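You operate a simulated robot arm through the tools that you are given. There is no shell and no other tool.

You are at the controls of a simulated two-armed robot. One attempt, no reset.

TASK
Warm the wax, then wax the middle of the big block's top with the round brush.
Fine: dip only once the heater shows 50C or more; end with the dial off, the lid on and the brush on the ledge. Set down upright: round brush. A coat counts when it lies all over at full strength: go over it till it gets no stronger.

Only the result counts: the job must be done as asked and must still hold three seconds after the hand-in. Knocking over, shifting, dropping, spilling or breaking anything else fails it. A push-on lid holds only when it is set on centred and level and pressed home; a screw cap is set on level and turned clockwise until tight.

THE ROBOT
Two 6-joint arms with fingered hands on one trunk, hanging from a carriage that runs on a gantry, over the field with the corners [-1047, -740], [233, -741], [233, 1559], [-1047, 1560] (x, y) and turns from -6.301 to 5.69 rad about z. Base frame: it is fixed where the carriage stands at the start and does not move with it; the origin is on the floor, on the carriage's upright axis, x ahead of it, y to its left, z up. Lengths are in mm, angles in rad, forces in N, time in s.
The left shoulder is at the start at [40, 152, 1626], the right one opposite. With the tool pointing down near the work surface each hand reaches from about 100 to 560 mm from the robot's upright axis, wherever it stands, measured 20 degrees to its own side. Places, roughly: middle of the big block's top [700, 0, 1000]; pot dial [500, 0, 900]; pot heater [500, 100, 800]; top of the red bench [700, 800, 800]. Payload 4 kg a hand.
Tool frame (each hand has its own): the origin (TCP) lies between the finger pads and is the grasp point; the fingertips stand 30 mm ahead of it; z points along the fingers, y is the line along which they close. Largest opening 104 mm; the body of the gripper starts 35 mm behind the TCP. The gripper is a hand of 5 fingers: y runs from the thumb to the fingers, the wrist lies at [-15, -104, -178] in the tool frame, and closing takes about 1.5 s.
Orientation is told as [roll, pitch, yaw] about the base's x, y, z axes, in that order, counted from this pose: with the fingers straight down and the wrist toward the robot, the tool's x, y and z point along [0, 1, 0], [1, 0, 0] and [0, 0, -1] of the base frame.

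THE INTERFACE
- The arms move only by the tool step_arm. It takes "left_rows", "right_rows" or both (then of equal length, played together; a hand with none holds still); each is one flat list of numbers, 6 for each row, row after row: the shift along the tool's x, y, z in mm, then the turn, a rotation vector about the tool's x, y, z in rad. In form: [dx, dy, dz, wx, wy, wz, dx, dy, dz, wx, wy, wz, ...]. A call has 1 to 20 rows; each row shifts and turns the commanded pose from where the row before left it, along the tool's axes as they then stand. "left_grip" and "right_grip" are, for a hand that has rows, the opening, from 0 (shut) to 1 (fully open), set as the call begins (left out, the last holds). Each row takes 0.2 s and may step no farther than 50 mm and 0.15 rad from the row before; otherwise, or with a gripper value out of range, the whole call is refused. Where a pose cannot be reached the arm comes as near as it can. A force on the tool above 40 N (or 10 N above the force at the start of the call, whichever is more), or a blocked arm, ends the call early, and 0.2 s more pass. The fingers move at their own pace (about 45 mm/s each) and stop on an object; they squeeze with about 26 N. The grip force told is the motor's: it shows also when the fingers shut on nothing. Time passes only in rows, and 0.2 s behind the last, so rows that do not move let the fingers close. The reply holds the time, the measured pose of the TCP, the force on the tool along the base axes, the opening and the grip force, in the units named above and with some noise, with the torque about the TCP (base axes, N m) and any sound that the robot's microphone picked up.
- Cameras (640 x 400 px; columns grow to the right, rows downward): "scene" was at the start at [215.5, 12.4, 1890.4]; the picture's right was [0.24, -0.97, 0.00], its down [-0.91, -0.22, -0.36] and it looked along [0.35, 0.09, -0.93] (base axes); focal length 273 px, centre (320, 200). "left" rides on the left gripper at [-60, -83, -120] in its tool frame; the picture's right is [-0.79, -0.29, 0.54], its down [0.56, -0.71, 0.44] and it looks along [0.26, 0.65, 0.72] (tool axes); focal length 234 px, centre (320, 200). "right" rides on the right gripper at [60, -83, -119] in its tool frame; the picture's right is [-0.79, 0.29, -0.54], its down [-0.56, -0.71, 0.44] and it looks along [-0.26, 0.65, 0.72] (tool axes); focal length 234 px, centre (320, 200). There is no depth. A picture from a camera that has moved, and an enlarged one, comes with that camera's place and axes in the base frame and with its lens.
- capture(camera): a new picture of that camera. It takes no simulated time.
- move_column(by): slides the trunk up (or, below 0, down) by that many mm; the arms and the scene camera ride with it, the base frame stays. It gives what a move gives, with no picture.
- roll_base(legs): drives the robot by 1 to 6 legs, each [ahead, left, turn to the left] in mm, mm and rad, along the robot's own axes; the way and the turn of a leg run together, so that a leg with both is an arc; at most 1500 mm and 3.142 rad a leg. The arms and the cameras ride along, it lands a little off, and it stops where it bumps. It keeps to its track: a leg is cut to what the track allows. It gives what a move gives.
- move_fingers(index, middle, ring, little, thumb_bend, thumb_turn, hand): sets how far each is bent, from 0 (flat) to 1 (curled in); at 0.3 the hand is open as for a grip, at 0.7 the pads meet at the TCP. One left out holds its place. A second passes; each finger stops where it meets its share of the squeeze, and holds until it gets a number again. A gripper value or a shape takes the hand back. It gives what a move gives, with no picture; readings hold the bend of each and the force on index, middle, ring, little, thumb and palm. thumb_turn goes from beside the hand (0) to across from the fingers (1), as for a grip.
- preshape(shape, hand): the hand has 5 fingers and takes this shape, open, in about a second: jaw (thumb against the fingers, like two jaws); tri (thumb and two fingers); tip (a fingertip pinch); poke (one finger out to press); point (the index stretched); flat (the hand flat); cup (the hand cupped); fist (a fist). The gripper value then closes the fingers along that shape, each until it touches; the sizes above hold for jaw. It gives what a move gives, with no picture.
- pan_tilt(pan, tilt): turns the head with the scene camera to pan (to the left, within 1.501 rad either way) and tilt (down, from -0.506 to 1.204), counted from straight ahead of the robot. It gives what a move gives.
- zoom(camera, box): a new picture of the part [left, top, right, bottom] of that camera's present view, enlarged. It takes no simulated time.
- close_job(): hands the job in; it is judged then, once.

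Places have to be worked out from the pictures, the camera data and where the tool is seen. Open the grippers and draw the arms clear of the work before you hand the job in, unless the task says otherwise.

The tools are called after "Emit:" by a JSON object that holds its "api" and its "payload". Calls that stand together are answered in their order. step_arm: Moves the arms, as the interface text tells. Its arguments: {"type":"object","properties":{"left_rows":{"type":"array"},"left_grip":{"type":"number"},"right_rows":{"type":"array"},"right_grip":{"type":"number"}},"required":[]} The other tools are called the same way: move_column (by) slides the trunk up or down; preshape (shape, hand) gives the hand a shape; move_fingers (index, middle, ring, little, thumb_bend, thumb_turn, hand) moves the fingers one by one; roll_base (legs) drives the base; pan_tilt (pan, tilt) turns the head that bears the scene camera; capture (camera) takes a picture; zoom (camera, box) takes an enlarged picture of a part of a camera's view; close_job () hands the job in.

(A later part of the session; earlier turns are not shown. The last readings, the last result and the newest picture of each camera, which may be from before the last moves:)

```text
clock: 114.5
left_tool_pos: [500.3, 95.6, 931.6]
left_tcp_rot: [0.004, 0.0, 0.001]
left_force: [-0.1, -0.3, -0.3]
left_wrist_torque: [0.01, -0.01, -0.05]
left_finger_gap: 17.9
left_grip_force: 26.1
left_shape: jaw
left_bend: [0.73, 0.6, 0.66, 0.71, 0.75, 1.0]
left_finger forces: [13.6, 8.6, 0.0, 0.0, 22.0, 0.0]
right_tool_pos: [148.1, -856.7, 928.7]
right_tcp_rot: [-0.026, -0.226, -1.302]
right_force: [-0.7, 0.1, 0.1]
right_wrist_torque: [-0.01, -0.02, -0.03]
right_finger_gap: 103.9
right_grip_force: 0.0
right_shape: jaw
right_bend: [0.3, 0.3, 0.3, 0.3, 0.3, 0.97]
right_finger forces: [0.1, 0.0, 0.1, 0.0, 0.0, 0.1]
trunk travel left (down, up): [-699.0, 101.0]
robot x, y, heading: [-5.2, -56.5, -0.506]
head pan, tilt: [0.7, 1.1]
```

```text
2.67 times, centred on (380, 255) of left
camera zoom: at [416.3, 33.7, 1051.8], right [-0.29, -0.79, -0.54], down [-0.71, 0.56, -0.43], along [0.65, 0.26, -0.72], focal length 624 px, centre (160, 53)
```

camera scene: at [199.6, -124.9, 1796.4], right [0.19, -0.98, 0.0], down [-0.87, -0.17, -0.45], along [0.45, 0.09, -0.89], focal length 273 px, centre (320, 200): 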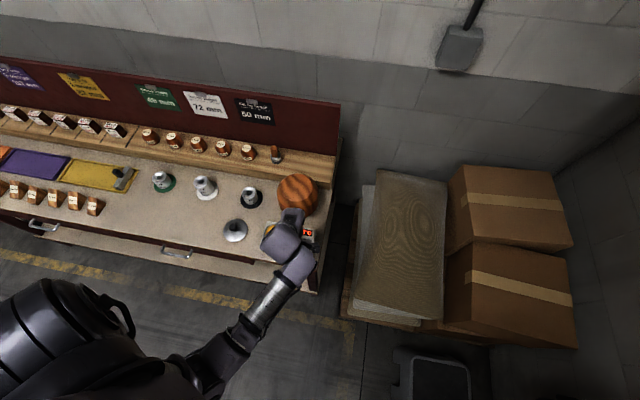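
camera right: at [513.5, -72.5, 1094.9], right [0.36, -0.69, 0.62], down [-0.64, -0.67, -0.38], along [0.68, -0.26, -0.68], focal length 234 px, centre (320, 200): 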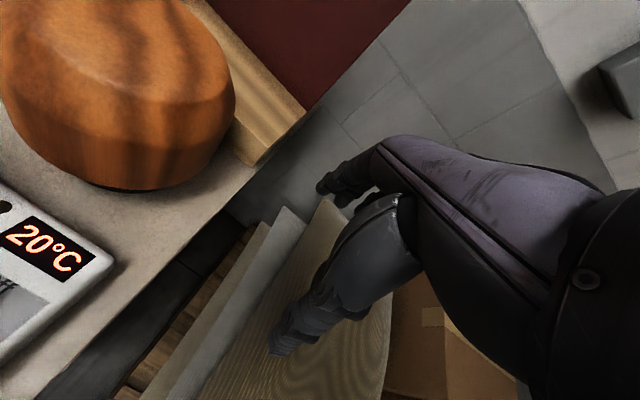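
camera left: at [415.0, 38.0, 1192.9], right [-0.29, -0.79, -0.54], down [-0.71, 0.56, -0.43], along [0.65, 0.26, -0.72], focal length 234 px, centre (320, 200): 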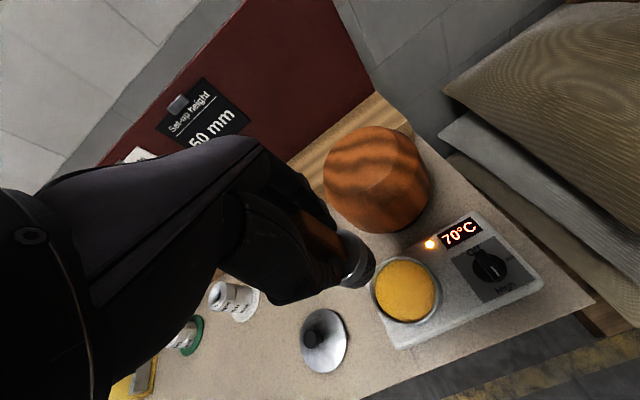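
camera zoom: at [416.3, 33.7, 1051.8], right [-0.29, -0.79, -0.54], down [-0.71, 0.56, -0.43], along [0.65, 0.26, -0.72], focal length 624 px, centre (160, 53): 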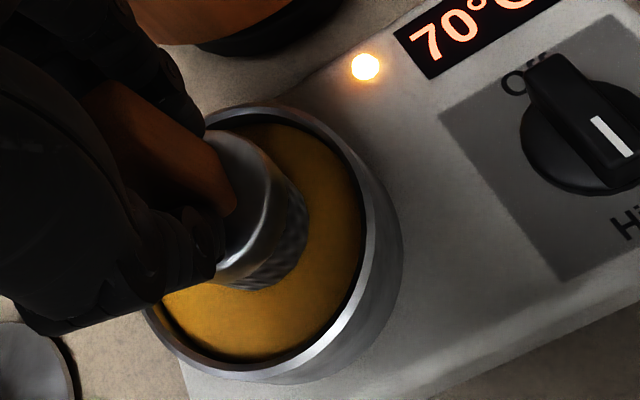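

Close to the surface. I'll lower another 8 mm into the wax.

Emit:
{"api": "step_arm", "payload": {"left_rows": [0, 0, 3, 0, 0, 0, 0, 0, 3, 0, 0, 0, 0, 0, 2, 0, 0, 0]}}

Emit:
{"api": "zoom", "payload": {"camera": "left", "box": [260, 180, 500, 330]}}

```text
clock: 115.4
left_tool_pos: [504.4, 93.8, 927.4]
left_tcp_rot: [0.0, -0.012, -0.003]
left_force: [-5.1, -0.1, 21.2]
left_wrist_torque: [0.02, 0.11, -0.02]
left_finger_gap: 21.1
left_grip_force: 26.1
left_shape: jaw
left_bend: [0.73, 0.6, 0.66, 0.71, 0.75, 1.0]
left_finger forces: [14.1, 8.9, 0.1, 0.1, 27.4, 0.2]
right_tool_pos: [148.2, -855.9, 928.8]
right_tcp_rot: [-0.025, -0.224, -1.304]
right_force: [0.1, -0.1, 0.0]
right_wrist_torque: [-0.02, 0.01, -0.01]
right_finger_gap: 103.7
right_grip_force: 0.1
right_shape: jaw
right_bend: [0.3, 0.3, 0.3, 0.3, 0.3, 0.97]
right_finger forces: [0.0, 0.1, 0.0, 0.0, 0.0, 0.0]
trunk travel left (down, up): [-699.0, 101.0]
robot x, y, heading: [-2.4, -60.6, -0.503]
head pan, tilt: [0.7, 1.1]
stopped in row 3 (left hand): the force on the tool passed its limit at 41 N (the readings are from after the stop); the commanded pose is now the measured one
```

```text
2.67 times, centred on (380, 255) of left
camera zoom: at [419.4, 33.3, 1047.6], right [-0.28, -0.79, -0.55], down [-0.7, 0.56, -0.44], along [0.66, 0.26, -0.71], focal length 624 px, centre (160, 53)
```

zoom: 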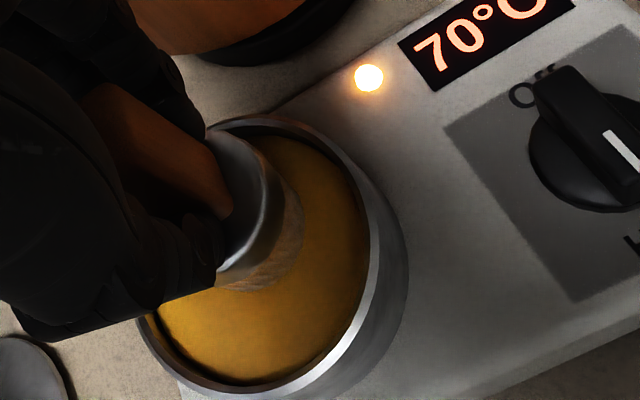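

The dip made contact (41 N stop) and the bristles look waxed. I'll raise it gently and check the brush, pot and grip.

Emit:
{"api": "step_arm", "payload": {"left_rows": [0, 0, -3, 0, 0, 0, 0, 0, -5, 0, 0, 0, 0, 0, -12, 0, 0, 0, 0, 0, -20, 0, 0, 0, 0, 0, -25, 0, 0, 0, 0, 0, -25, 0, 0, 0]}}

Emit:
{"api": "capture", "payload": {"camera": "left"}}

Emit:
{"api": "zoom", "payload": {"camera": "left", "box": [260, 180, 500, 330]}}

Emit:
{"api": "zoom", "payload": {"camera": "scene", "box": [210, 160, 340, 290]}}

```text
clock: 116.8
left_tool_pos: [501.1, 92.5, 1015.5]
left_tcp_rot: [0.002, -0.006, -0.002]
left_force: [-0.1, 0.1, -1.3]
left_wrist_torque: [0.01, -0.01, -0.01]
left_finger_gap: 19.4
left_grip_force: 26.2
left_shape: jaw
left_bend: [0.73, 0.6, 0.66, 0.71, 0.75, 1.0]
left_finger forces: [14.3, 8.4, 0.1, 0.1, 22.6, 0.0]
right_tool_pos: [147.1, -856.3, 928.2]
right_tcp_rot: [-0.027, -0.225, -1.303]
right_force: [-1.0, 0.2, -0.5]
right_wrist_torque: [0.0, 0.02, 0.01]
right_finger_gap: 103.6
right_grip_force: 0.1
right_shape: jaw
right_bend: [0.3, 0.3, 0.3, 0.3, 0.3, 0.97]
right_finger forces: [0.0, 0.0, 0.0, 0.1, 0.1, 0.0]
trunk travel left (down, up): [-699.0, 101.0]
robot x, y, heading: [-1.9, -57.1, -0.505]
head pan, tilt: [0.7, 1.1]
```

```text
taken
camera left: at [416.9, 32.8, 1135.8], right [-0.29, -0.79, -0.55], down [-0.7, 0.56, -0.44], along [0.65, 0.26, -0.71], focal length 234 px, centre (320, 200)
```

left: 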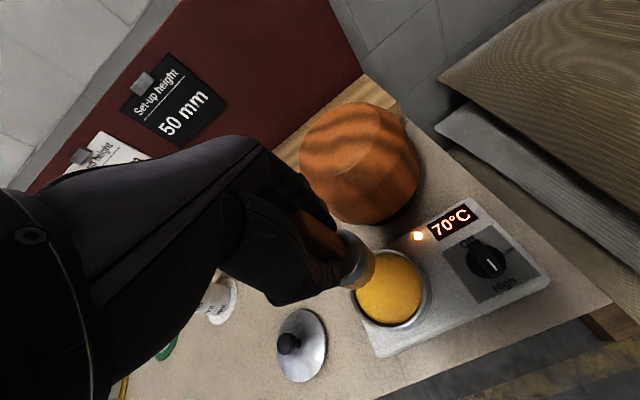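

```text
2.67 times, centred on (380, 255) of left
camera zoom: at [416.9, 32.8, 1135.8], right [-0.29, -0.79, -0.55], down [-0.7, 0.56, -0.44], along [0.65, 0.26, -0.71], focal length 624 px, centre (160, 53)
```

zoom: 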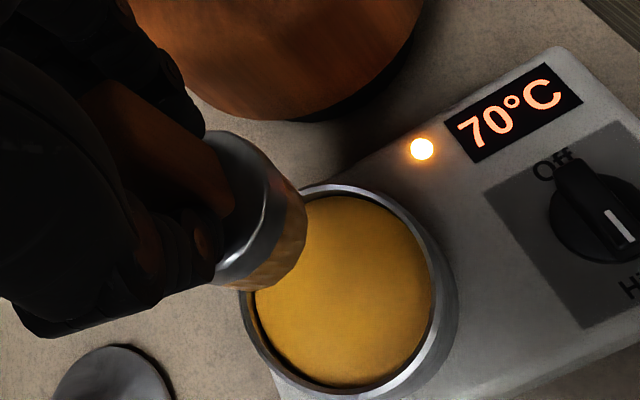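

```text
3.08 times, centred on (275, 225) of scene
camera zoom: at [200.5, -124.2, 1796.4], right [0.19, -0.98, 0.0], down [-0.87, -0.17, -0.45], along [0.45, 0.09, -0.89], focal length 840 px, centre (458, 123)
```

zoom: 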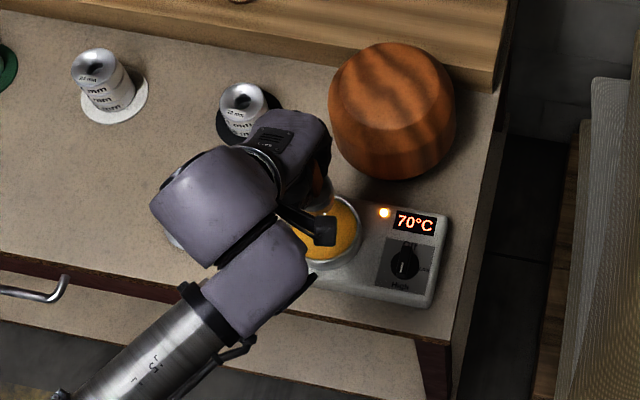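

The wax loaded, and pot and box haven't moved. From four views the block's axis comes out at [657,47.5] with its top near z≈940. I'll raise and move over it.

Emit:
{"api": "step_arm", "payload": {"left_rows": [0, 0, -30, 0, 0.0, 0, 0, 0, -25, 0, 0, 0, -11.3, 39, 0, 0, 0, 0, -11.3, 39, 0, 0, 0, 0, -11.3, 39, 0, 0, 0, 0, -11.2, 39, 0, 0, 0, 0]}}

Emit:
{"api": "capture", "payload": {"camera": "left"}}

Emit:
{"api": "zoom", "payload": {"camera": "scene", "box": [230, 140, 350, 260]}}

```text
clock: 118.2
left_tool_pos: [657.0, 48.0, 1072.1]
left_tcp_rot: [0.002, -0.005, -0.002]
left_force: [-0.6, -1.5, -0.3]
left_wrist_torque: [0.0, 0.03, 0.01]
left_finger_gap: 18.9
left_grip_force: 26.1
left_shape: jaw
left_bend: [0.73, 0.6, 0.66, 0.71, 0.75, 1.0]
left_finger forces: [14.3, 8.4, 0.0, 0.0, 22.7, 0.0]
right_tool_pos: [148.8, -856.3, 928.7]
right_tcp_rot: [-0.026, -0.225, -1.304]
right_force: [-0.7, -0.1, 0.0]
right_wrist_torque: [0.0, -0.01, 0.03]
right_finger_gap: 103.8
right_grip_force: 0.0
right_shape: jaw
right_bend: [0.3, 0.3, 0.3, 0.3, 0.3, 0.97]
right_finger forces: [0.0, 0.0, 0.1, 0.0, 0.0, 0.0]
trunk travel left (down, up): [-699.0, 101.0]
robot x, y, heading: [0.5, -55.0, -0.506]
head pan, tilt: [0.7, 1.1]
```

```text
taken
camera left: at [573.6, -12.4, 1192.4], right [-0.29, -0.79, -0.55], down [-0.7, 0.56, -0.44], along [0.65, 0.26, -0.71], focal length 234 px, centre (320, 200)
```

left: 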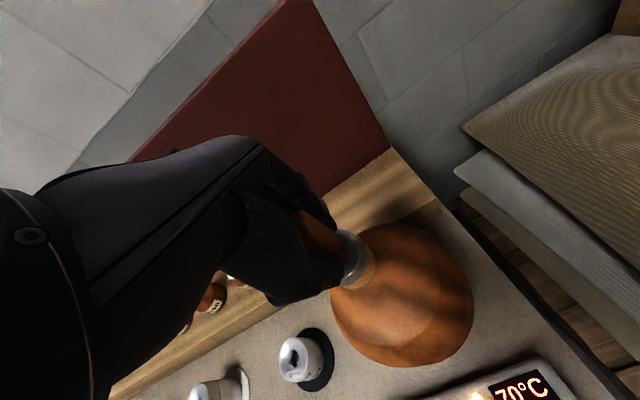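

```text
3.33 times, centred on (290, 200) of scene
camera zoom: at [200.7, -124.3, 1796.5], right [0.19, -0.98, 0.0], down [-0.87, -0.17, -0.45], along [0.45, 0.09, -0.89], focal length 910 px, centre (420, 200)
```

zoom: 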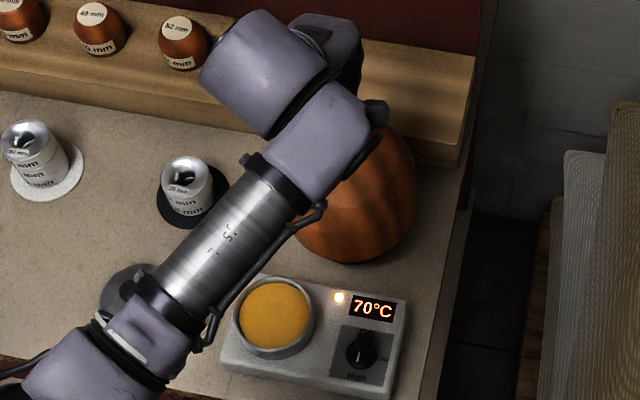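

I'll zoom into the block top from the hand camera to see its flat face and the chamfer edge.

Emit:
{"api": "zoom", "payload": {"camera": "left", "box": [310, 200, 500, 380]}}

```text
2.22 times, centred on (405, 290) of left
camera zoom: at [573.6, -12.4, 1192.4], right [-0.29, -0.79, -0.55], down [-0.7, 0.56, -0.44], along [0.65, 0.26, -0.71], focal length 520 px, centre (131, 0)
```

zoom: 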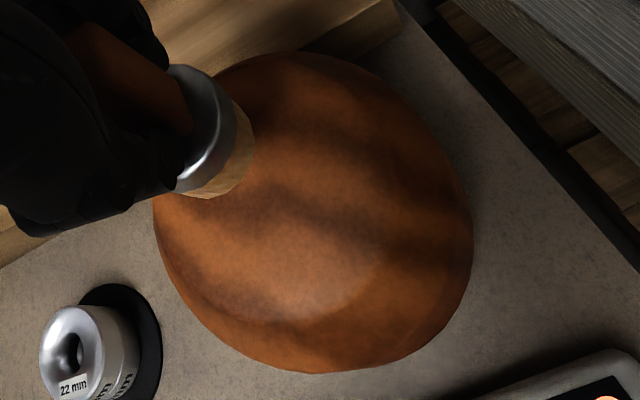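

I'll descend slowly onto the block's middle, feeling for contact.

Emit:
{"api": "step_arm", "payload": {"left_rows": [0, 0, 15, 0, 0, 0, 0, 0, 15, 0, 0, 0, 0, 0, 8, 0, 0, 0]}}

Emit:
{"api": "zoom", "payload": {"camera": "left", "box": [260, 180, 500, 330]}}

```text
clock: 119.0
left_tool_pos: [657.1, 47.7, 1033.7]
left_tcp_rot: [0.001, -0.004, -0.001]
left_force: [0.3, 0.3, -1.0]
left_wrist_torque: [-0.03, 0.02, 0.03]
left_finger_gap: 19.1
left_grip_force: 26.2
left_shape: jaw
left_bend: [0.73, 0.6, 0.66, 0.71, 0.75, 1.0]
left_finger forces: [14.3, 8.4, 0.0, 0.0, 22.5, 0.0]
right_tool_pos: [147.9, -857.4, 929.0]
right_tcp_rot: [-0.027, -0.227, -1.301]
right_force: [0.6, -0.1, -0.4]
right_wrist_torque: [0.01, 0.01, 0.03]
right_finger_gap: 103.9
right_grip_force: 0.0
right_shape: jaw
right_bend: [0.3, 0.3, 0.3, 0.3, 0.3, 0.97]
right_finger forces: [0.0, 0.0, 0.1, 0.0, 0.0, 0.1]
trunk travel left (down, up): [-699.0, 101.0]
robot x, y, heading: [-4.7, -58.4, -0.504]
head pan, tilt: [0.7, 1.1]
```

```text
2.67 times, centred on (380, 255) of left
camera zoom: at [572.9, -12.5, 1153.4], right [-0.29, -0.79, -0.55], down [-0.7, 0.56, -0.44], along [0.65, 0.26, -0.71], focal length 624 px, centre (160, 53)
```

zoom: 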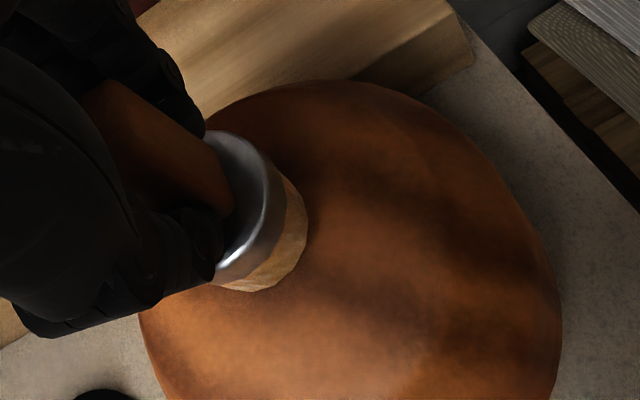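

No contact yet. I'll continue in 2 mm steps.

Emit:
{"api": "step_arm", "payload": {"left_rows": [0, 0, 2, 0, 0, 0, 0, 0, 2, 0, 0, 0, 0, 0, 2, 0, 0, 0]}}

Emit:
{"api": "step_arm", "payload": {"left_rows": [0, 0, 2, 0, 0, 0, 0, 0, 2, 0, 0, 0]}}

Emit:
{"api": "zoom", "payload": {"camera": "left", "box": [260, 180, 500, 330]}}

```text
clock: 119.8
left_tool_pos: [658.0, 47.2, 1027.4]
left_tcp_rot: [-0.002, -0.007, -0.003]
left_force: [-0.9, -1.1, -0.6]
left_wrist_torque: [-0.01, 0.0, 0.02]
left_finger_gap: 19.1
left_grip_force: 25.8
left_shape: jaw
left_bend: [0.73, 0.6, 0.66, 0.71, 0.75, 1.0]
left_finger forces: [14.3, 8.3, 0.1, 0.1, 22.7, 0.1]
right_tool_pos: [148.2, -856.1, 927.3]
right_tcp_rot: [-0.027, -0.224, -1.303]
right_force: [-0.4, -0.8, -0.5]
right_wrist_torque: [-0.01, 0.0, -0.02]
right_finger_gap: 103.8
right_grip_force: 0.0
right_shape: jaw
right_bend: [0.3, 0.3, 0.3, 0.3, 0.3, 0.97]
right_finger forces: [0.0, 0.0, 0.0, 0.1, 0.0, 0.1]
trunk travel left (down, up): [-699.0, 101.0]
robot x, y, heading: [-4.6, -57.6, -0.5]
head pan, tilt: [0.7, 1.1]
```

```text
clock: 120.4
left_tool_pos: [656.2, 45.9, 1023.7]
left_tcp_rot: [0.002, -0.004, -0.001]
left_force: [0.2, 0.2, -0.3]
left_wrist_torque: [-0.02, 0.05, -0.07]
left_finger_gap: 19.2
left_grip_force: 26.0
left_shape: jaw
left_bend: [0.73, 0.6, 0.66, 0.71, 0.75, 1.0]
left_finger forces: [14.3, 8.4, 0.0, 0.1, 22.6, 0.0]
right_tool_pos: [148.4, -855.9, 929.0]
right_tcp_rot: [-0.028, -0.226, -1.303]
right_force: [-0.4, 0.4, -0.4]
right_wrist_torque: [0.01, 0.01, 0.0]
right_finger_gap: 103.9
right_grip_force: 0.0
right_shape: jaw
right_bend: [0.3, 0.3, 0.3, 0.3, 0.3, 0.97]
right_finger forces: [0.0, 0.0, 0.0, 0.1, 0.0, 0.1]
trunk travel left (down, up): [-699.0, 101.0]
robot x, y, heading: [-2.7, -55.3, -0.507]
head pan, tilt: [0.7, 1.1]
```

```text
2.67 times, centred on (380, 255) of left
camera zoom: at [573.0, -12.7, 1143.5], right [-0.29, -0.79, -0.55], down [-0.7, 0.56, -0.44], along [0.65, 0.26, -0.71], focal length 624 px, centre (160, 53)
```

zoom: 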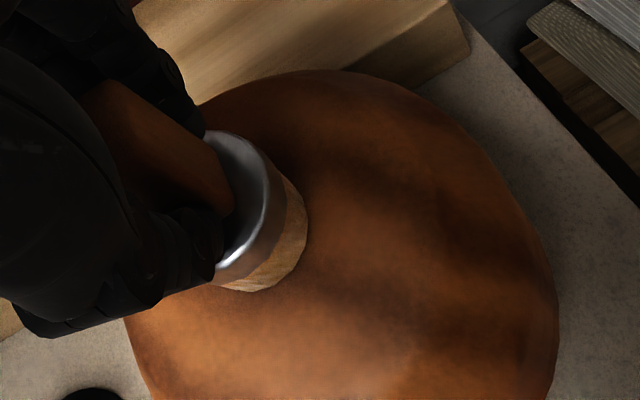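

Still no contact. I'll continue carefully.

Emit:
{"api": "step_arm", "payload": {"left_rows": [0, 0, 2, 0, 0, 0, 0, 0, 2, 0, 0, 0]}}

Emit:
{"api": "step_arm", "payload": {"left_rows": [0, 0, 2, 0, 0, 0, 0, 0, 2, 0, 0, 0]}}

Emit:
{"api": "step_arm", "payload": {"left_rows": [0, 0, 2, 0, 0, 0, 0, 0, 2, 0, 0, 0]}}

Emit:
{"api": "zoom", "payload": {"camera": "left", "box": [260, 180, 500, 330]}}

```text
clock: 121.0
left_tool_pos: [657.2, 46.9, 1020.1]
left_tcp_rot: [-0.001, -0.006, -0.001]
left_force: [0.7, 0.4, 0.1]
left_wrist_torque: [0.06, 0.01, 0.01]
left_finger_gap: 18.8
left_grip_force: 26.2
left_shape: jaw
left_bend: [0.73, 0.6, 0.66, 0.71, 0.75, 1.0]
left_finger forces: [14.3, 8.4, 0.0, 0.0, 22.6, 0.0]
right_tool_pos: [147.0, -855.7, 928.6]
right_tcp_rot: [-0.026, -0.224, -1.306]
right_force: [0.3, -0.9, 0.0]
right_wrist_torque: [-0.02, 0.0, -0.01]
right_finger_gap: 103.9
right_grip_force: 0.1
right_shape: jaw
right_bend: [0.3, 0.3, 0.3, 0.3, 0.3, 0.97]
right_finger forces: [0.1, 0.1, 0.0, 0.0, 0.1, 0.0]
trunk travel left (down, up): [-699.0, 101.0]
robot x, y, heading: [-0.9, -59.6, -0.502]
head pan, tilt: [0.7, 1.1]
```

```text
clock: 121.6
left_tool_pos: [659.7, 47.6, 1018.1]
left_tcp_rot: [-0.001, -0.011, -0.002]
left_force: [-4.0, 0.1, 15.2]
left_wrist_torque: [-0.01, -0.02, -0.05]
left_finger_gap: 19.7
left_grip_force: 26.4
left_shape: jaw
left_bend: [0.73, 0.6, 0.66, 0.71, 0.75, 1.0]
left_finger forces: [13.8, 8.7, 0.1, 0.0, 27.3, 0.1]
right_tool_pos: [148.1, -856.0, 929.1]
right_tcp_rot: [-0.028, -0.224, -1.304]
right_force: [-0.4, 0.2, -0.3]
right_wrist_torque: [0.02, 0.0, 0.0]
right_finger_gap: 103.9
right_grip_force: 0.1
right_shape: jaw
right_bend: [0.3, 0.3, 0.3, 0.3, 0.3, 0.97]
right_finger forces: [0.0, 0.0, 0.0, 0.0, 0.1, 0.1]
trunk travel left (down, up): [-699.0, 101.0]
robot x, y, heading: [-3.1, -58.4, -0.504]
head pan, tilt: [0.7, 1.1]
```

```text
clock: 122.2
left_tool_pos: [661.4, 46.8, 1017.1]
left_tcp_rot: [0.0, -0.015, -0.004]
left_force: [-7.7, -0.9, 37.3]
left_wrist_torque: [0.02, 0.23, 0.05]
left_finger_gap: 22.0
left_grip_force: 25.8
left_shape: jaw
left_bend: [0.74, 0.6, 0.66, 0.71, 0.75, 1.0]
left_finger forces: [14.7, 8.9, 0.0, 0.0, 32.6, 0.1]
right_tool_pos: [149.3, -855.9, 927.4]
right_tcp_rot: [-0.025, -0.226, -1.303]
right_force: [-0.6, 0.4, -0.3]
right_wrist_torque: [0.0, 0.03, -0.02]
right_finger_gap: 103.8
right_grip_force: 0.0
right_shape: jaw
right_bend: [0.3, 0.3, 0.3, 0.3, 0.3, 0.97]
right_finger forces: [0.0, 0.0, 0.2, 0.0, 0.0, 0.0]
trunk travel left (down, up): [-699.0, 101.0]
robot x, y, heading: [-2.5, -58.2, -0.507]
head pan, tilt: [0.7, 1.1]
```

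```text
2.67 times, centred on (380, 255) of left
camera zoom: at [575.9, -12.9, 1135.2], right [-0.28, -0.79, -0.55], down [-0.7, 0.56, -0.45], along [0.66, 0.26, -0.71], focal length 624 px, centre (160, 53)
```

zoom: 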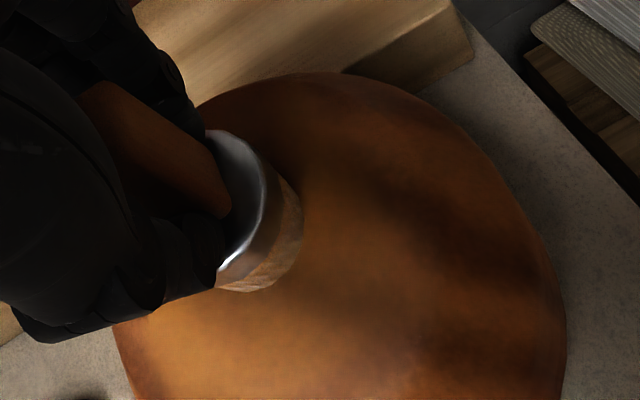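

Contact begins at TCP z≈1019 (block top ≈941), but the last step pressed 37 N. I'll back off about 2 mm for light pressure.

Emit:
{"api": "step_arm", "payload": {"left_rows": [0, 0, -1.5, 0, 0, 0]}}

```text
clock: 122.6
left_tool_pos: [661.7, 47.6, 1016.7]
left_tcp_rot: [0.0, -0.012, -0.003]
left_force: [-3.0, -1.2, 31.8]
left_wrist_torque: [-0.02, 0.04, 0.0]
left_finger_gap: 21.9
left_grip_force: 25.9
left_shape: jaw
left_bend: [0.73, 0.6, 0.66, 0.71, 0.76, 1.0]
left_finger forces: [16.7, 10.3, 0.1, 0.0, 29.5, 0.1]
right_tool_pos: [150.6, -855.7, 928.1]
right_tcp_rot: [-0.025, -0.225, -1.303]
right_force: [0.4, -0.4, 0.0]
right_wrist_torque: [0.04, -0.02, -0.03]
right_finger_gap: 103.9
right_grip_force: 0.1
right_shape: jaw
right_bend: [0.3, 0.3, 0.3, 0.3, 0.3, 0.97]
right_finger forces: [0.1, 0.1, 0.0, 0.0, 0.2, 0.0]
trunk travel left (down, up): [-699.0, 101.0]
robot x, y, heading: [-4.7, -59.8, -0.504]
head pan, tilt: [0.7, 1.1]
```

Emit:
{"api": "step_arm", "payload": {"left_rows": [0, -1, -1.5, 0, 0, 0]}}

Emit:
{"api": "zoom", "payload": {"camera": "left", "box": [260, 180, 500, 330]}}

```text
clock: 123.0
left_tool_pos: [659.9, 46.4, 1016.8]
left_tcp_rot: [-0.002, -0.011, -0.001]
left_force: [4.0, -1.8, 24.1]
left_wrist_torque: [-0.01, -0.22, -0.02]
left_finger_gap: 21.7
left_grip_force: 25.8
left_shape: jaw
left_bend: [0.73, 0.59, 0.66, 0.71, 0.76, 1.0]
left_finger forces: [17.4, 11.0, 0.0, 0.0, 24.9, 0.1]
right_tool_pos: [151.4, -856.0, 928.8]
right_tcp_rot: [-0.025, -0.225, -1.303]
right_force: [0.6, -0.6, -0.3]
right_wrist_torque: [0.0, -0.01, -0.01]
right_finger_gap: 103.9
right_grip_force: 0.0
right_shape: jaw
right_bend: [0.3, 0.3, 0.3, 0.3, 0.3, 0.97]
right_finger forces: [0.0, 0.0, 0.1, 0.1, 0.0, 0.0]
trunk travel left (down, up): [-699.0, 101.0]
robot x, y, heading: [-6.4, -58.9, -0.504]
head pan, tilt: [0.7, 1.1]
```

```text
2.67 times, centred on (380, 255) of left
camera zoom: at [575.1, -12.7, 1136.3], right [-0.29, -0.79, -0.55], down [-0.7, 0.56, -0.44], along [0.65, 0.26, -0.71], focal length 624 px, centre (160, 53)
```

zoom: 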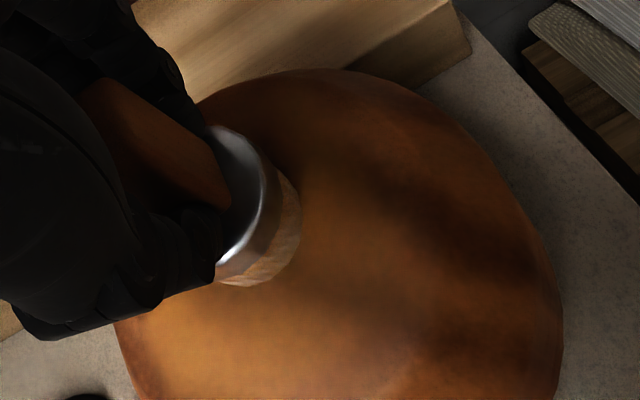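

Still 24 N because of arm compliance. I'll ease another 1.5 mm and start rubbing in small circles about the centre.

Emit:
{"api": "step_arm", "payload": {"left_rows": [0, 0, -1.2, 0, 0, 0, 6, -4, 0, 0, 0, 0, 6, -4, 0, 0, 0, 0]}}

Emit:
{"api": "zoom", "payload": {"camera": "left", "box": [260, 180, 500, 330]}}

```text
clock: 123.8
left_tool_pos: [650.6, 58.3, 1016.3]
left_tcp_rot: [0.0, -0.007, -0.002]
left_force: [2.9, -4.4, 17.1]
left_wrist_torque: [-0.08, -0.16, 0.0]
left_finger_gap: 21.4
left_grip_force: 25.4
left_shape: jaw
left_bend: [0.73, 0.58, 0.66, 0.71, 0.76, 1.0]
left_finger forces: [16.8, 9.9, 0.0, 0.0, 24.8, 0.0]
right_tool_pos: [149.8, -856.5, 928.1]
right_tcp_rot: [-0.024, -0.226, -1.302]
right_force: [-0.6, -0.7, 0.0]
right_wrist_torque: [-0.02, -0.04, -0.01]
right_finger_gap: 104.1
right_grip_force: 0.2
right_shape: jaw
right_bend: [0.3, 0.3, 0.3, 0.3, 0.3, 0.97]
right_finger forces: [0.0, 0.0, 0.0, 0.0, 0.0, 0.0]
trunk travel left (down, up): [-699.0, 101.0]
robot x, y, heading: [-2.2, -60.1, -0.501]
head pan, tilt: [0.7, 1.1]
```

```text
2.67 times, centred on (380, 255) of left
camera zoom: at [565.9, -1.3, 1136.7], right [-0.29, -0.79, -0.54], down [-0.7, 0.56, -0.44], along [0.65, 0.26, -0.71], focal length 624 px, centre (160, 53)
```

zoom: 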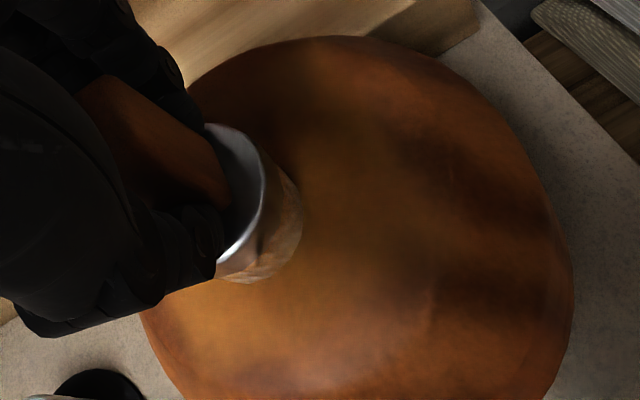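

A yellowish tint is appearing where the brush has rubbed. I'll run a full circle of about 14 mm radius around the centre at this pressure.

Emit:
{"api": "step_arm", "payload": {"left_rows": [-5.1, -5.1, 0, 0, 0, 0, -7, -1.9, 0, 0, 0, 0, -7, 1.9, 0, 0, 0, 0, -5.1, 5.1, 0, 0, 0, 0, -1.9, 7, 0, 0, 0, 0, 1.9, 7, 0, 0, 0, 0, 5.1, 5.1, 0, 0, 0, 0, 7, 1.9, 0, 0, 0, 0, 7, -1.9, 0, 0, 0, 0, 5.1, -5.1, 0, 0, 0, 0, 1.9, -7, 0, 0, 0, 0, -1.9, -7, 0, 0, 0, 0]}}

Emit:
{"api": "capture", "payload": {"camera": "left"}}

Emit:
{"api": "zoom", "payload": {"camera": "left", "box": [260, 180, 500, 330]}}

```text
clock: 126.4
left_tool_pos: [649.5, 59.7, 1016.1]
left_tcp_rot: [0.001, -0.007, -0.002]
left_force: [1.3, 1.3, 4.6]
left_wrist_torque: [0.02, -0.07, 0.0]
left_finger_gap: 19.8
left_grip_force: 25.8
left_shape: jaw
left_bend: [0.73, 0.59, 0.66, 0.71, 0.76, 1.0]
left_finger forces: [15.3, 9.4, 0.0, 0.0, 23.7, 0.0]
right_tool_pos: [149.0, -855.9, 929.3]
right_tcp_rot: [-0.027, -0.225, -1.304]
right_force: [-0.2, -0.1, -0.3]
right_wrist_torque: [0.02, 0.01, -0.02]
right_finger_gap: 103.9
right_grip_force: 0.1
right_shape: jaw
right_bend: [0.3, 0.3, 0.3, 0.3, 0.3, 0.97]
right_finger forces: [0.1, 0.1, 0.0, 0.0, 0.0, 0.0]
trunk travel left (down, up): [-699.0, 101.0]
robot x, y, heading: [-3.7, -58.9, -0.505]
head pan, tilt: [0.7, 1.1]
```

```text
taken
camera left: at [564.7, -0.3, 1136.2], right [-0.29, -0.79, -0.55], down [-0.7, 0.56, -0.44], along [0.65, 0.26, -0.71], focal length 234 px, centre (320, 200)
```

left: 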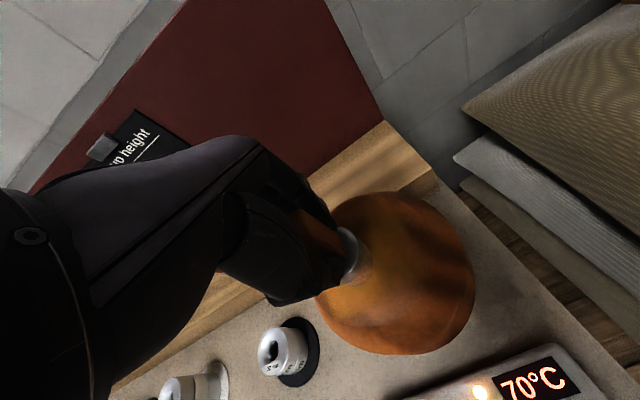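

```text
2.67 times, centred on (380, 255) of left
camera zoom: at [564.7, -0.3, 1136.2], right [-0.29, -0.79, -0.55], down [-0.7, 0.56, -0.44], along [0.65, 0.26, -0.71], focal length 624 px, centre (160, 53)
```

zoom: 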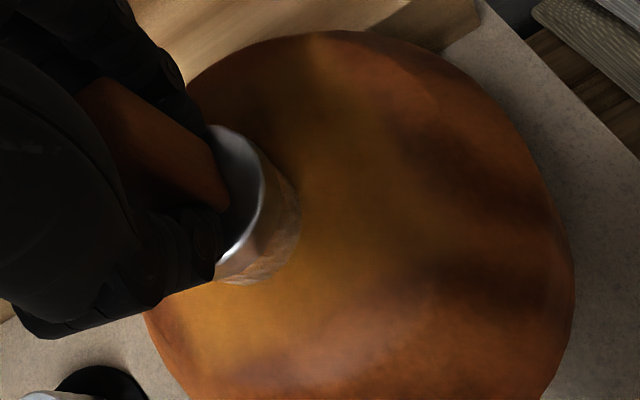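

A yellow coat is forming on the middle, and force has eased to about 5 N. I'll press 0.8 mm more, rub an inner circle, then a wider 20 mm circle.

Emit:
{"api": "step_arm", "payload": {"left_rows": [-5.1, 7, 0.8, 0, 0, 0, -2.1, 4.9, 0, 0, 0, 0, -4.9, 2.1, 0, 0, 0, 0, -4.9, -2.1, 0, 0, 0, 0, -2.1, -4.9, 0, 0, 0, 0, 2.1, -4.9, 0, 0, 0, 0, 4.9, -2.1, 0, 0, 0, 0, 4.9, 2.1, 0, 0, 0, 0, 2.1, 4.9, 0, 0, 0, 0, 13, 0, 0, 0, 0, 0, -2.7, 10, 0, 0, 0, 0, -7.3, 7.3, 0, 0, 0, 0, -10, 2.7, 0, 0, 0, 0, -10, -2.7, 0, 0, 0, 0, -7.3, -7.3, 0, 0, 0, 0, -2.7, -10, 0, 0, 0, 0, 2.7, -10, 0, 0, 0, 0, 7.3, -7.3, 0, 0, 0, 0, 10, -2.7, 0, 0, 0, 0, 10, 2.7, 0, 0, 0, 0]}}

Emit:
{"api": "capture", "payload": {"camera": "left"}}

Emit:
{"api": "zoom", "payload": {"camera": "left", "box": [260, 180, 500, 330]}}

```text
clock: 130.6
left_tool_pos: [638.6, 57.0, 1015.7]
left_tcp_rot: [-0.001, -0.008, -0.002]
left_force: [-0.5, -1.1, 8.1]
left_wrist_torque: [-0.01, -0.05, 0.0]
left_finger_gap: 19.7
left_grip_force: 26.3
left_shape: jaw
left_bend: [0.73, 0.59, 0.66, 0.71, 0.76, 1.0]
left_finger forces: [14.9, 10.0, 0.0, 0.0, 24.3, 0.0]
right_tool_pos: [149.6, -856.2, 928.6]
right_tcp_rot: [-0.026, -0.224, -1.304]
right_force: [-0.1, -0.1, 0.1]
right_wrist_torque: [-0.01, -0.03, -0.01]
right_finger_gap: 104.0
right_grip_force: 0.1
right_shape: jaw
right_bend: [0.3, 0.3, 0.3, 0.3, 0.3, 0.97]
right_finger forces: [0.0, 0.1, 0.0, 0.1, 0.0, 0.1]
trunk travel left (down, up): [-699.0, 101.0]
robot x, y, heading: [-2.2, -57.8, -0.502]
head pan, tilt: [0.7, 1.1]
```

```text
taken
camera left: at [554.4, -3.0, 1135.4], right [-0.29, -0.79, -0.54], down [-0.7, 0.56, -0.44], along [0.65, 0.26, -0.71], focal length 234 px, centre (320, 200)
```

left: 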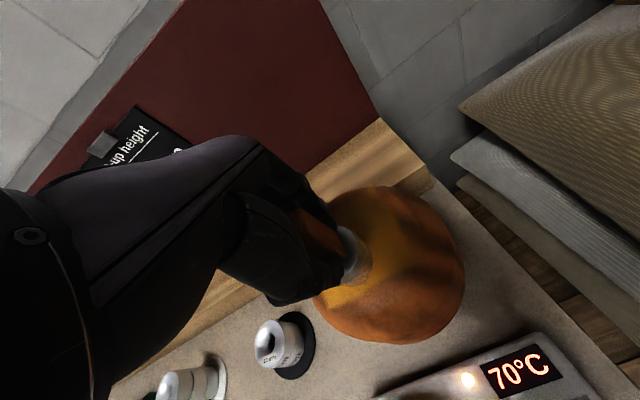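

```text
2.67 times, centred on (380, 255) of left
camera zoom: at [554.4, -3.0, 1135.4], right [-0.29, -0.79, -0.54], down [-0.7, 0.56, -0.44], along [0.65, 0.26, -0.71], focal length 624 px, centre (160, 53)
```

zoom: 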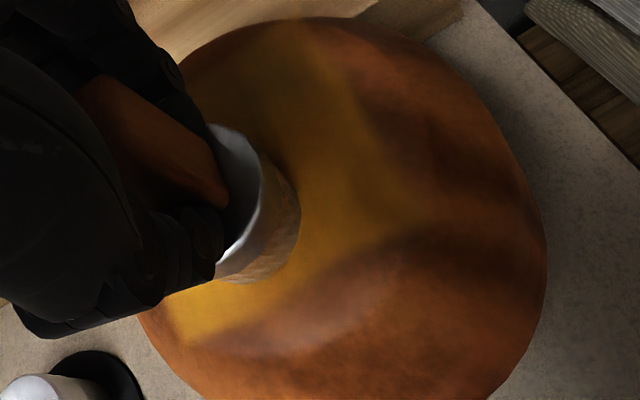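

A square yellow patch about 80 mm wide and centred on the block is showing. I'll lift the brush and back off to see how evenly it's coated.

Emit:
{"api": "step_arm", "payload": {"left_rows": [0, 0, -10, 0, 0, 0, 0, -20, -30, 0, 0, 0, 0, -30, -30, 0, 0, 0, 0, -40, 0, 0, 0, 0]}}

Emit:
{"api": "capture", "payload": {"camera": "left"}}

Emit:
{"api": "zoom", "payload": {"camera": "left", "box": [290, 60, 490, 230]}}

Emit:
{"api": "zoom", "payload": {"camera": "scene", "box": [240, 150, 340, 250]}}

```text
clock: 131.6
left_tool_pos: [547.6, 57.7, 1083.5]
left_tcp_rot: [0.001, -0.005, -0.002]
left_force: [0.0, 0.7, 0.1]
left_wrist_torque: [0.01, 0.0, -0.02]
left_finger_gap: 19.5
left_grip_force: 25.9
left_shape: jaw
left_bend: [0.73, 0.59, 0.66, 0.71, 0.76, 1.0]
left_finger forces: [14.4, 8.4, 0.0, 0.0, 22.9, 0.1]
right_tool_pos: [147.0, -855.7, 928.0]
right_tcp_rot: [-0.027, -0.226, -1.303]
right_force: [-0.1, -0.2, 0.0]
right_wrist_torque: [-0.01, 0.01, 0.0]
right_finger_gap: 103.9
right_grip_force: 0.1
right_shape: jaw
right_bend: [0.3, 0.3, 0.3, 0.3, 0.3, 0.97]
right_finger forces: [0.0, 0.0, 0.0, 0.0, 0.0, 0.0]
trunk travel left (down, up): [-699.0, 101.0]
robot x, y, heading: [-2.9, -56.1, -0.504]
head pan, tilt: [0.7, 1.1]
```

```text
taken
camera left: at [463.3, -2.3, 1204.3], right [-0.29, -0.79, -0.55], down [-0.7, 0.56, -0.44], along [0.65, 0.26, -0.71], focal length 234 px, centre (320, 200)
```

left: 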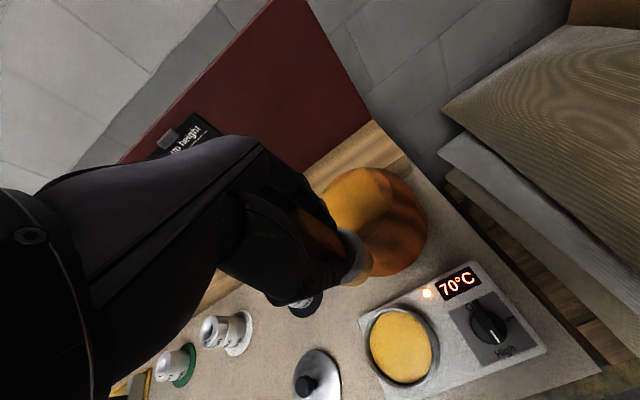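

```text
2.35 times, centred on (390, 145) of left
camera zoom: at [463.3, -2.3, 1204.3], right [-0.29, -0.79, -0.55], down [-0.7, 0.56, -0.44], along [0.65, 0.26, -0.71], focal length 551 px, centre (155, 329)
```

zoom: 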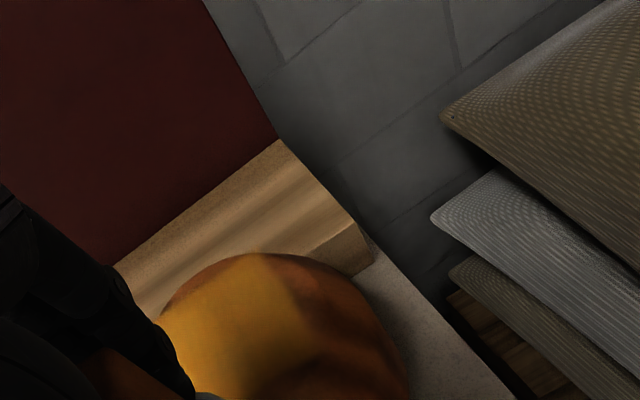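

```text
4.00 times, centred on (290, 200) of scene
camera zoom: at [200.3, -124.3, 1796.3], right [0.19, -0.98, 0.0], down [-0.87, -0.17, -0.45], along [0.45, 0.09, -0.89], focal length 1092 px, centre (440, 200)
```

zoom: 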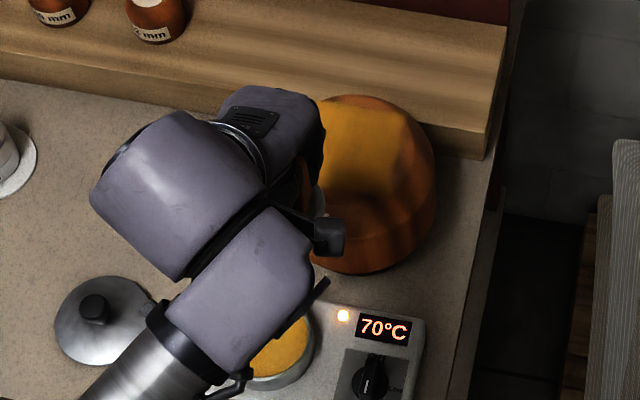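

The hand hides part of the patch. I'll move it left over the pot and lid side so the scene camera sees the whole block top.

Emit:
{"api": "step_arm", "payload": {"left_rows": [30, -15, 0, 0, 0, 0, 30, -15, 0, 0, 0, 0, 30, -15, 0, 0, 0, 0]}}

Emit:
{"api": "zoom", "payload": {"camera": "scene", "box": [250, 150, 340, 220]}}

Emit:
{"api": "capture", "payload": {"camera": "left"}}

```text
clock: 132.4
left_tool_pos: [503.3, 149.4, 1085.6]
left_tcp_rot: [0.002, -0.007, -0.001]
left_force: [0.1, 0.1, -0.7]
left_wrist_torque: [0.0, 0.02, 0.01]
left_finger_gap: 19.3
left_grip_force: 25.6
left_shape: jaw
left_bend: [0.73, 0.59, 0.66, 0.71, 0.76, 1.0]
left_finger forces: [14.3, 8.3, 0.1, 0.1, 23.0, 0.0]
right_tool_pos: [148.8, -856.2, 928.4]
right_tcp_rot: [-0.026, -0.225, -1.304]
right_force: [-0.6, 0.8, 0.6]
right_wrist_torque: [0.0, 0.0, 0.0]
right_finger_gap: 103.9
right_grip_force: 0.2
right_shape: jaw
right_bend: [0.3, 0.3, 0.3, 0.3, 0.3, 0.97]
right_finger forces: [0.1, 0.1, 0.0, 0.0, 0.0, 0.0]
trunk travel left (down, up): [-699.0, 101.0]
robot x, y, heading: [-3.3, -58.9, -0.504]
head pan, tilt: [0.7, 1.1]
```

```text
5.71 times, centred on (295, 185) of scene
camera zoom: at [200.5, -124.0, 1796.3], right [0.19, -0.98, 0.0], down [-0.87, -0.17, -0.45], along [0.45, 0.09, -0.89], focal length 1561 px, centre (463, 286)
```

zoom: 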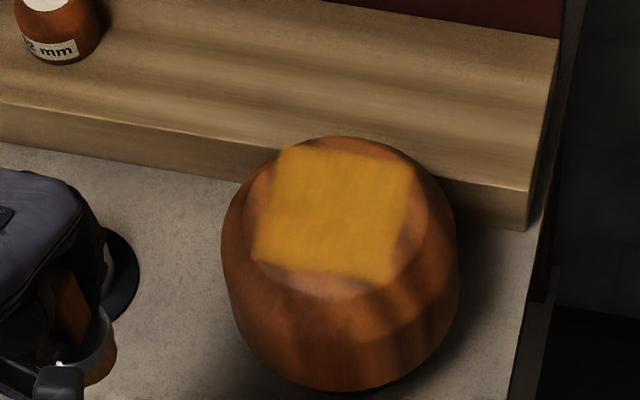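

```text
taken
camera left: at [419.3, 89.4, 1205.2], right [-0.29, -0.79, -0.55], down [-0.7, 0.56, -0.44], along [0.65, 0.26, -0.71], focal length 234 px, centre (320, 200)
```

left: 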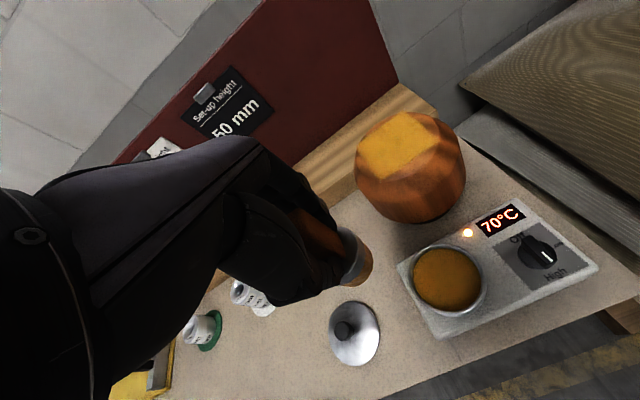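

A square patch about 80 mm wide is coated. I'll zoom tighter to judge evenness at the corners and edges.

Emit:
{"api": "zoom", "payload": {"camera": "scene", "box": [282, 168, 328, 204]}}

Emit:
{"api": "zoom", "payload": {"camera": "left", "box": [340, 95, 480, 195]}}

```text
11.11 times, centred on (305, 186) of scene
camera zoom: at [200.5, -124.0, 1796.3], right [0.19, -0.98, 0.0], down [-0.87, -0.17, -0.45], along [0.45, 0.09, -0.89], focal length 3035 px, centre (487, 356)
```

zoom: 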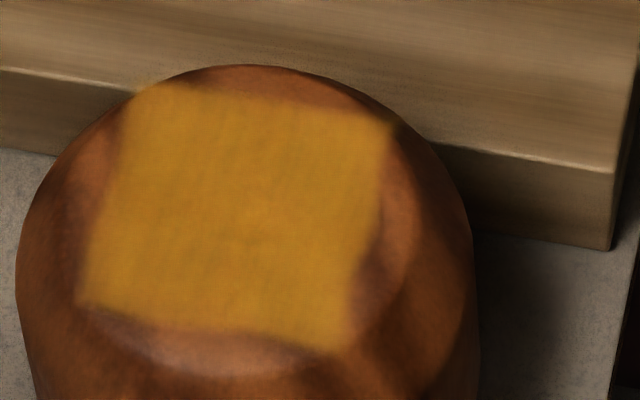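

```text
4.00 times, centred on (410, 145) of left
camera zoom: at [419.3, 89.4, 1205.2], right [-0.29, -0.79, -0.55], down [-0.7, 0.56, -0.44], along [0.65, 0.26, -0.71], focal length 937 px, centre (-40, 420)
```

zoom: 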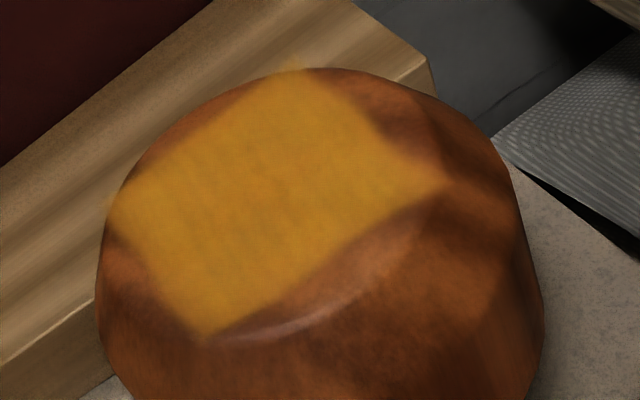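

The patch looks even, but I can't tell yet if it's at full strength. I'll re-dip at 70C and go over it again, comparing the colour afterward.

Emit:
{"api": "step_arm", "payload": {"left_rows": [-27, -2.5, 0, 0, 0, 0, -27, -2.5, 0, 0, 0, 0, 0, 0, 30, 0, 0, 0, 0, 0, 35, 0, 0, 0, 0, 0, 35, 0, 0, 0, 0, 0, 25, 0, 0, 0, 0, 0, 15, 0, 0, 0, 0, 0, 8, 0, 0, 0]}}

Emit:
{"api": "zoom", "payload": {"camera": "left", "box": [260, 180, 500, 330]}}

```text
clock: 134.2
left_tool_pos: [497.5, 93.1, 937.0]
left_tcp_rot: [0.002, -0.007, -0.001]
left_force: [0.4, -0.1, -0.7]
left_wrist_torque: [0.02, -0.03, -0.03]
left_finger_gap: 19.5
left_grip_force: 26.1
left_shape: jaw
left_bend: [0.73, 0.59, 0.66, 0.71, 0.76, 1.0]
left_finger forces: [14.4, 8.4, 0.0, 0.0, 22.8, 0.0]
right_tool_pos: [147.4, -857.8, 929.1]
right_tcp_rot: [-0.027, -0.226, -1.304]
right_force: [0.2, 0.0, 0.6]
right_wrist_torque: [0.0, 0.05, -0.02]
right_finger_gap: 103.6
right_grip_force: 0.0
right_shape: jaw
right_bend: [0.3, 0.3, 0.3, 0.3, 0.3, 0.97]
right_finger forces: [0.0, 0.0, 0.0, 0.0, 0.0, 0.0]
trunk travel left (down, up): [-699.0, 101.0]
robot x, y, heading: [-2.2, -58.0, -0.503]
head pan, tilt: [0.7, 1.1]
```

```text
2.67 times, centred on (380, 255) of left
camera zoom: at [414.0, 33.6, 1056.8], right [-0.29, -0.79, -0.55], down [-0.7, 0.56, -0.44], along [0.65, 0.26, -0.71], focal length 624 px, centre (160, 53)
```

zoom: 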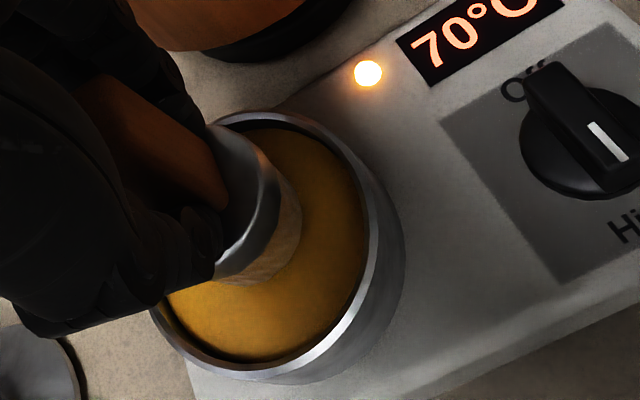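

Still 70C. I'll dip the last few millimetres gently and hold briefly.

Emit:
{"api": "step_arm", "payload": {"left_rows": [0, 0, 2, 0, 0, 0, 0, 0, 2, 0, 0, 0, 0, 0, 2, 0, 0, 0]}}

Emit:
{"api": "step_arm", "payload": {"left_rows": [0, 0, 1, 0, 0, 0, 0, 0, 0, 0, 0, 0, 0, 0, 0, 0, 0, 0]}}

Emit:
{"api": "zoom", "payload": {"camera": "left", "box": [260, 180, 500, 330]}}

```text
clock: 135.0
left_tool_pos: [498.8, 93.5, 930.4]
left_tcp_rot: [0.003, -0.007, -0.001]
left_force: [0.6, 0.2, -1.1]
left_wrist_torque: [-0.02, 0.0, 0.03]
left_finger_gap: 19.4
left_grip_force: 25.7
left_shape: jaw
left_bend: [0.73, 0.59, 0.66, 0.71, 0.76, 1.0]
left_finger forces: [14.3, 8.4, 0.0, 0.1, 22.8, 0.0]
right_tool_pos: [147.1, -855.4, 929.1]
right_tcp_rot: [-0.025, -0.223, -1.305]
right_force: [0.2, -0.5, -0.8]
right_wrist_torque: [0.01, -0.01, -0.04]
right_finger_gap: 103.9
right_grip_force: 0.0
right_shape: jaw
right_bend: [0.3, 0.3, 0.3, 0.3, 0.3, 0.97]
right_finger forces: [0.1, 0.0, 0.0, 0.0, 0.1, 0.0]
trunk travel left (down, up): [-699.0, 101.0]
robot x, y, heading: [-1.5, -56.1, -0.505]
head pan, tilt: [0.7, 1.1]
```

```text
clock: 135.8
left_tool_pos: [498.8, 93.0, 929.5]
left_tcp_rot: [0.001, -0.006, -0.003]
left_force: [0.8, 0.4, -1.0]
left_wrist_torque: [-0.01, 0.02, 0.01]
left_finger_gap: 19.4
left_grip_force: 25.3
left_shape: jaw
left_bend: [0.73, 0.59, 0.66, 0.71, 0.76, 1.0]
left_finger forces: [14.5, 8.4, 0.0, 0.0, 22.8, 0.0]
right_tool_pos: [147.4, -856.6, 928.4]
right_tcp_rot: [-0.026, -0.225, -1.303]
right_force: [-0.3, -0.2, 0.2]
right_wrist_torque: [0.0, -0.01, 0.04]
right_finger_gap: 104.1
right_grip_force: 0.1
right_shape: jaw
right_bend: [0.3, 0.3, 0.3, 0.3, 0.3, 0.97]
right_finger forces: [0.0, 0.1, 0.0, 0.0, 0.0, 0.0]
trunk travel left (down, up): [-699.0, 101.0]
robot x, y, heading: [-2.0, -58.5, -0.506]
head pan, tilt: [0.7, 1.1]
```

```text
2.67 times, centred on (380, 255) of left
camera zoom: at [414.3, 33.6, 1049.2], right [-0.29, -0.79, -0.55], down [-0.7, 0.56, -0.44], along [0.65, 0.26, -0.71], focal length 624 px, centre (160, 53)
```

zoom: 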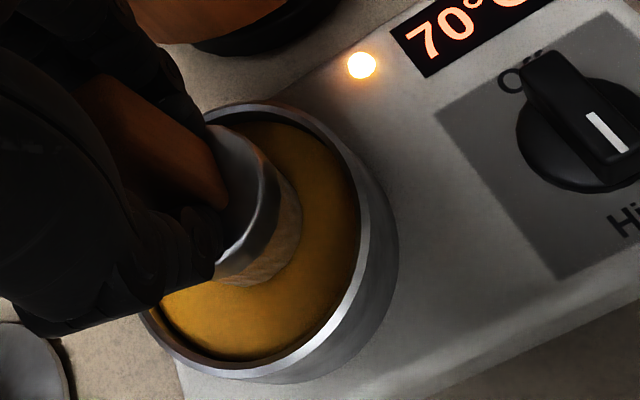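

No load yet, so I'll go a little deeper in 1 mm steps until a light contact shows.

Emit:
{"api": "step_arm", "payload": {"left_rows": [0, 0, 1, 0, 0, 0, 0, 0, 1, 0, 0, 0]}}

```text
clock: 136.4
left_tool_pos: [498.7, 94.5, 927.9]
left_tcp_rot: [0.002, -0.005, -0.002]
left_force: [-0.3, 0.2, 1.0]
left_wrist_torque: [-0.01, -0.01, 0.0]
left_finger_gap: 19.6
left_grip_force: 25.6
left_shape: jaw
left_bend: [0.73, 0.59, 0.66, 0.71, 0.76, 1.0]
left_finger forces: [14.3, 8.3, 0.0, 0.0, 23.0, 0.0]
right_tool_pos: [146.5, -856.7, 928.0]
right_tcp_rot: [-0.027, -0.224, -1.302]
right_force: [0.6, 0.0, 0.2]
right_wrist_torque: [0.01, -0.02, 0.0]
right_finger_gap: 103.9
right_grip_force: 0.0
right_shape: jaw
right_bend: [0.3, 0.3, 0.3, 0.3, 0.3, 0.97]
right_finger forces: [0.0, 0.1, 0.0, 0.0, 0.0, 0.0]
trunk travel left (down, up): [-699.0, 101.0]
robot x, y, heading: [-3.2, -62.5, -0.506]
head pan, tilt: [0.7, 1.1]
```

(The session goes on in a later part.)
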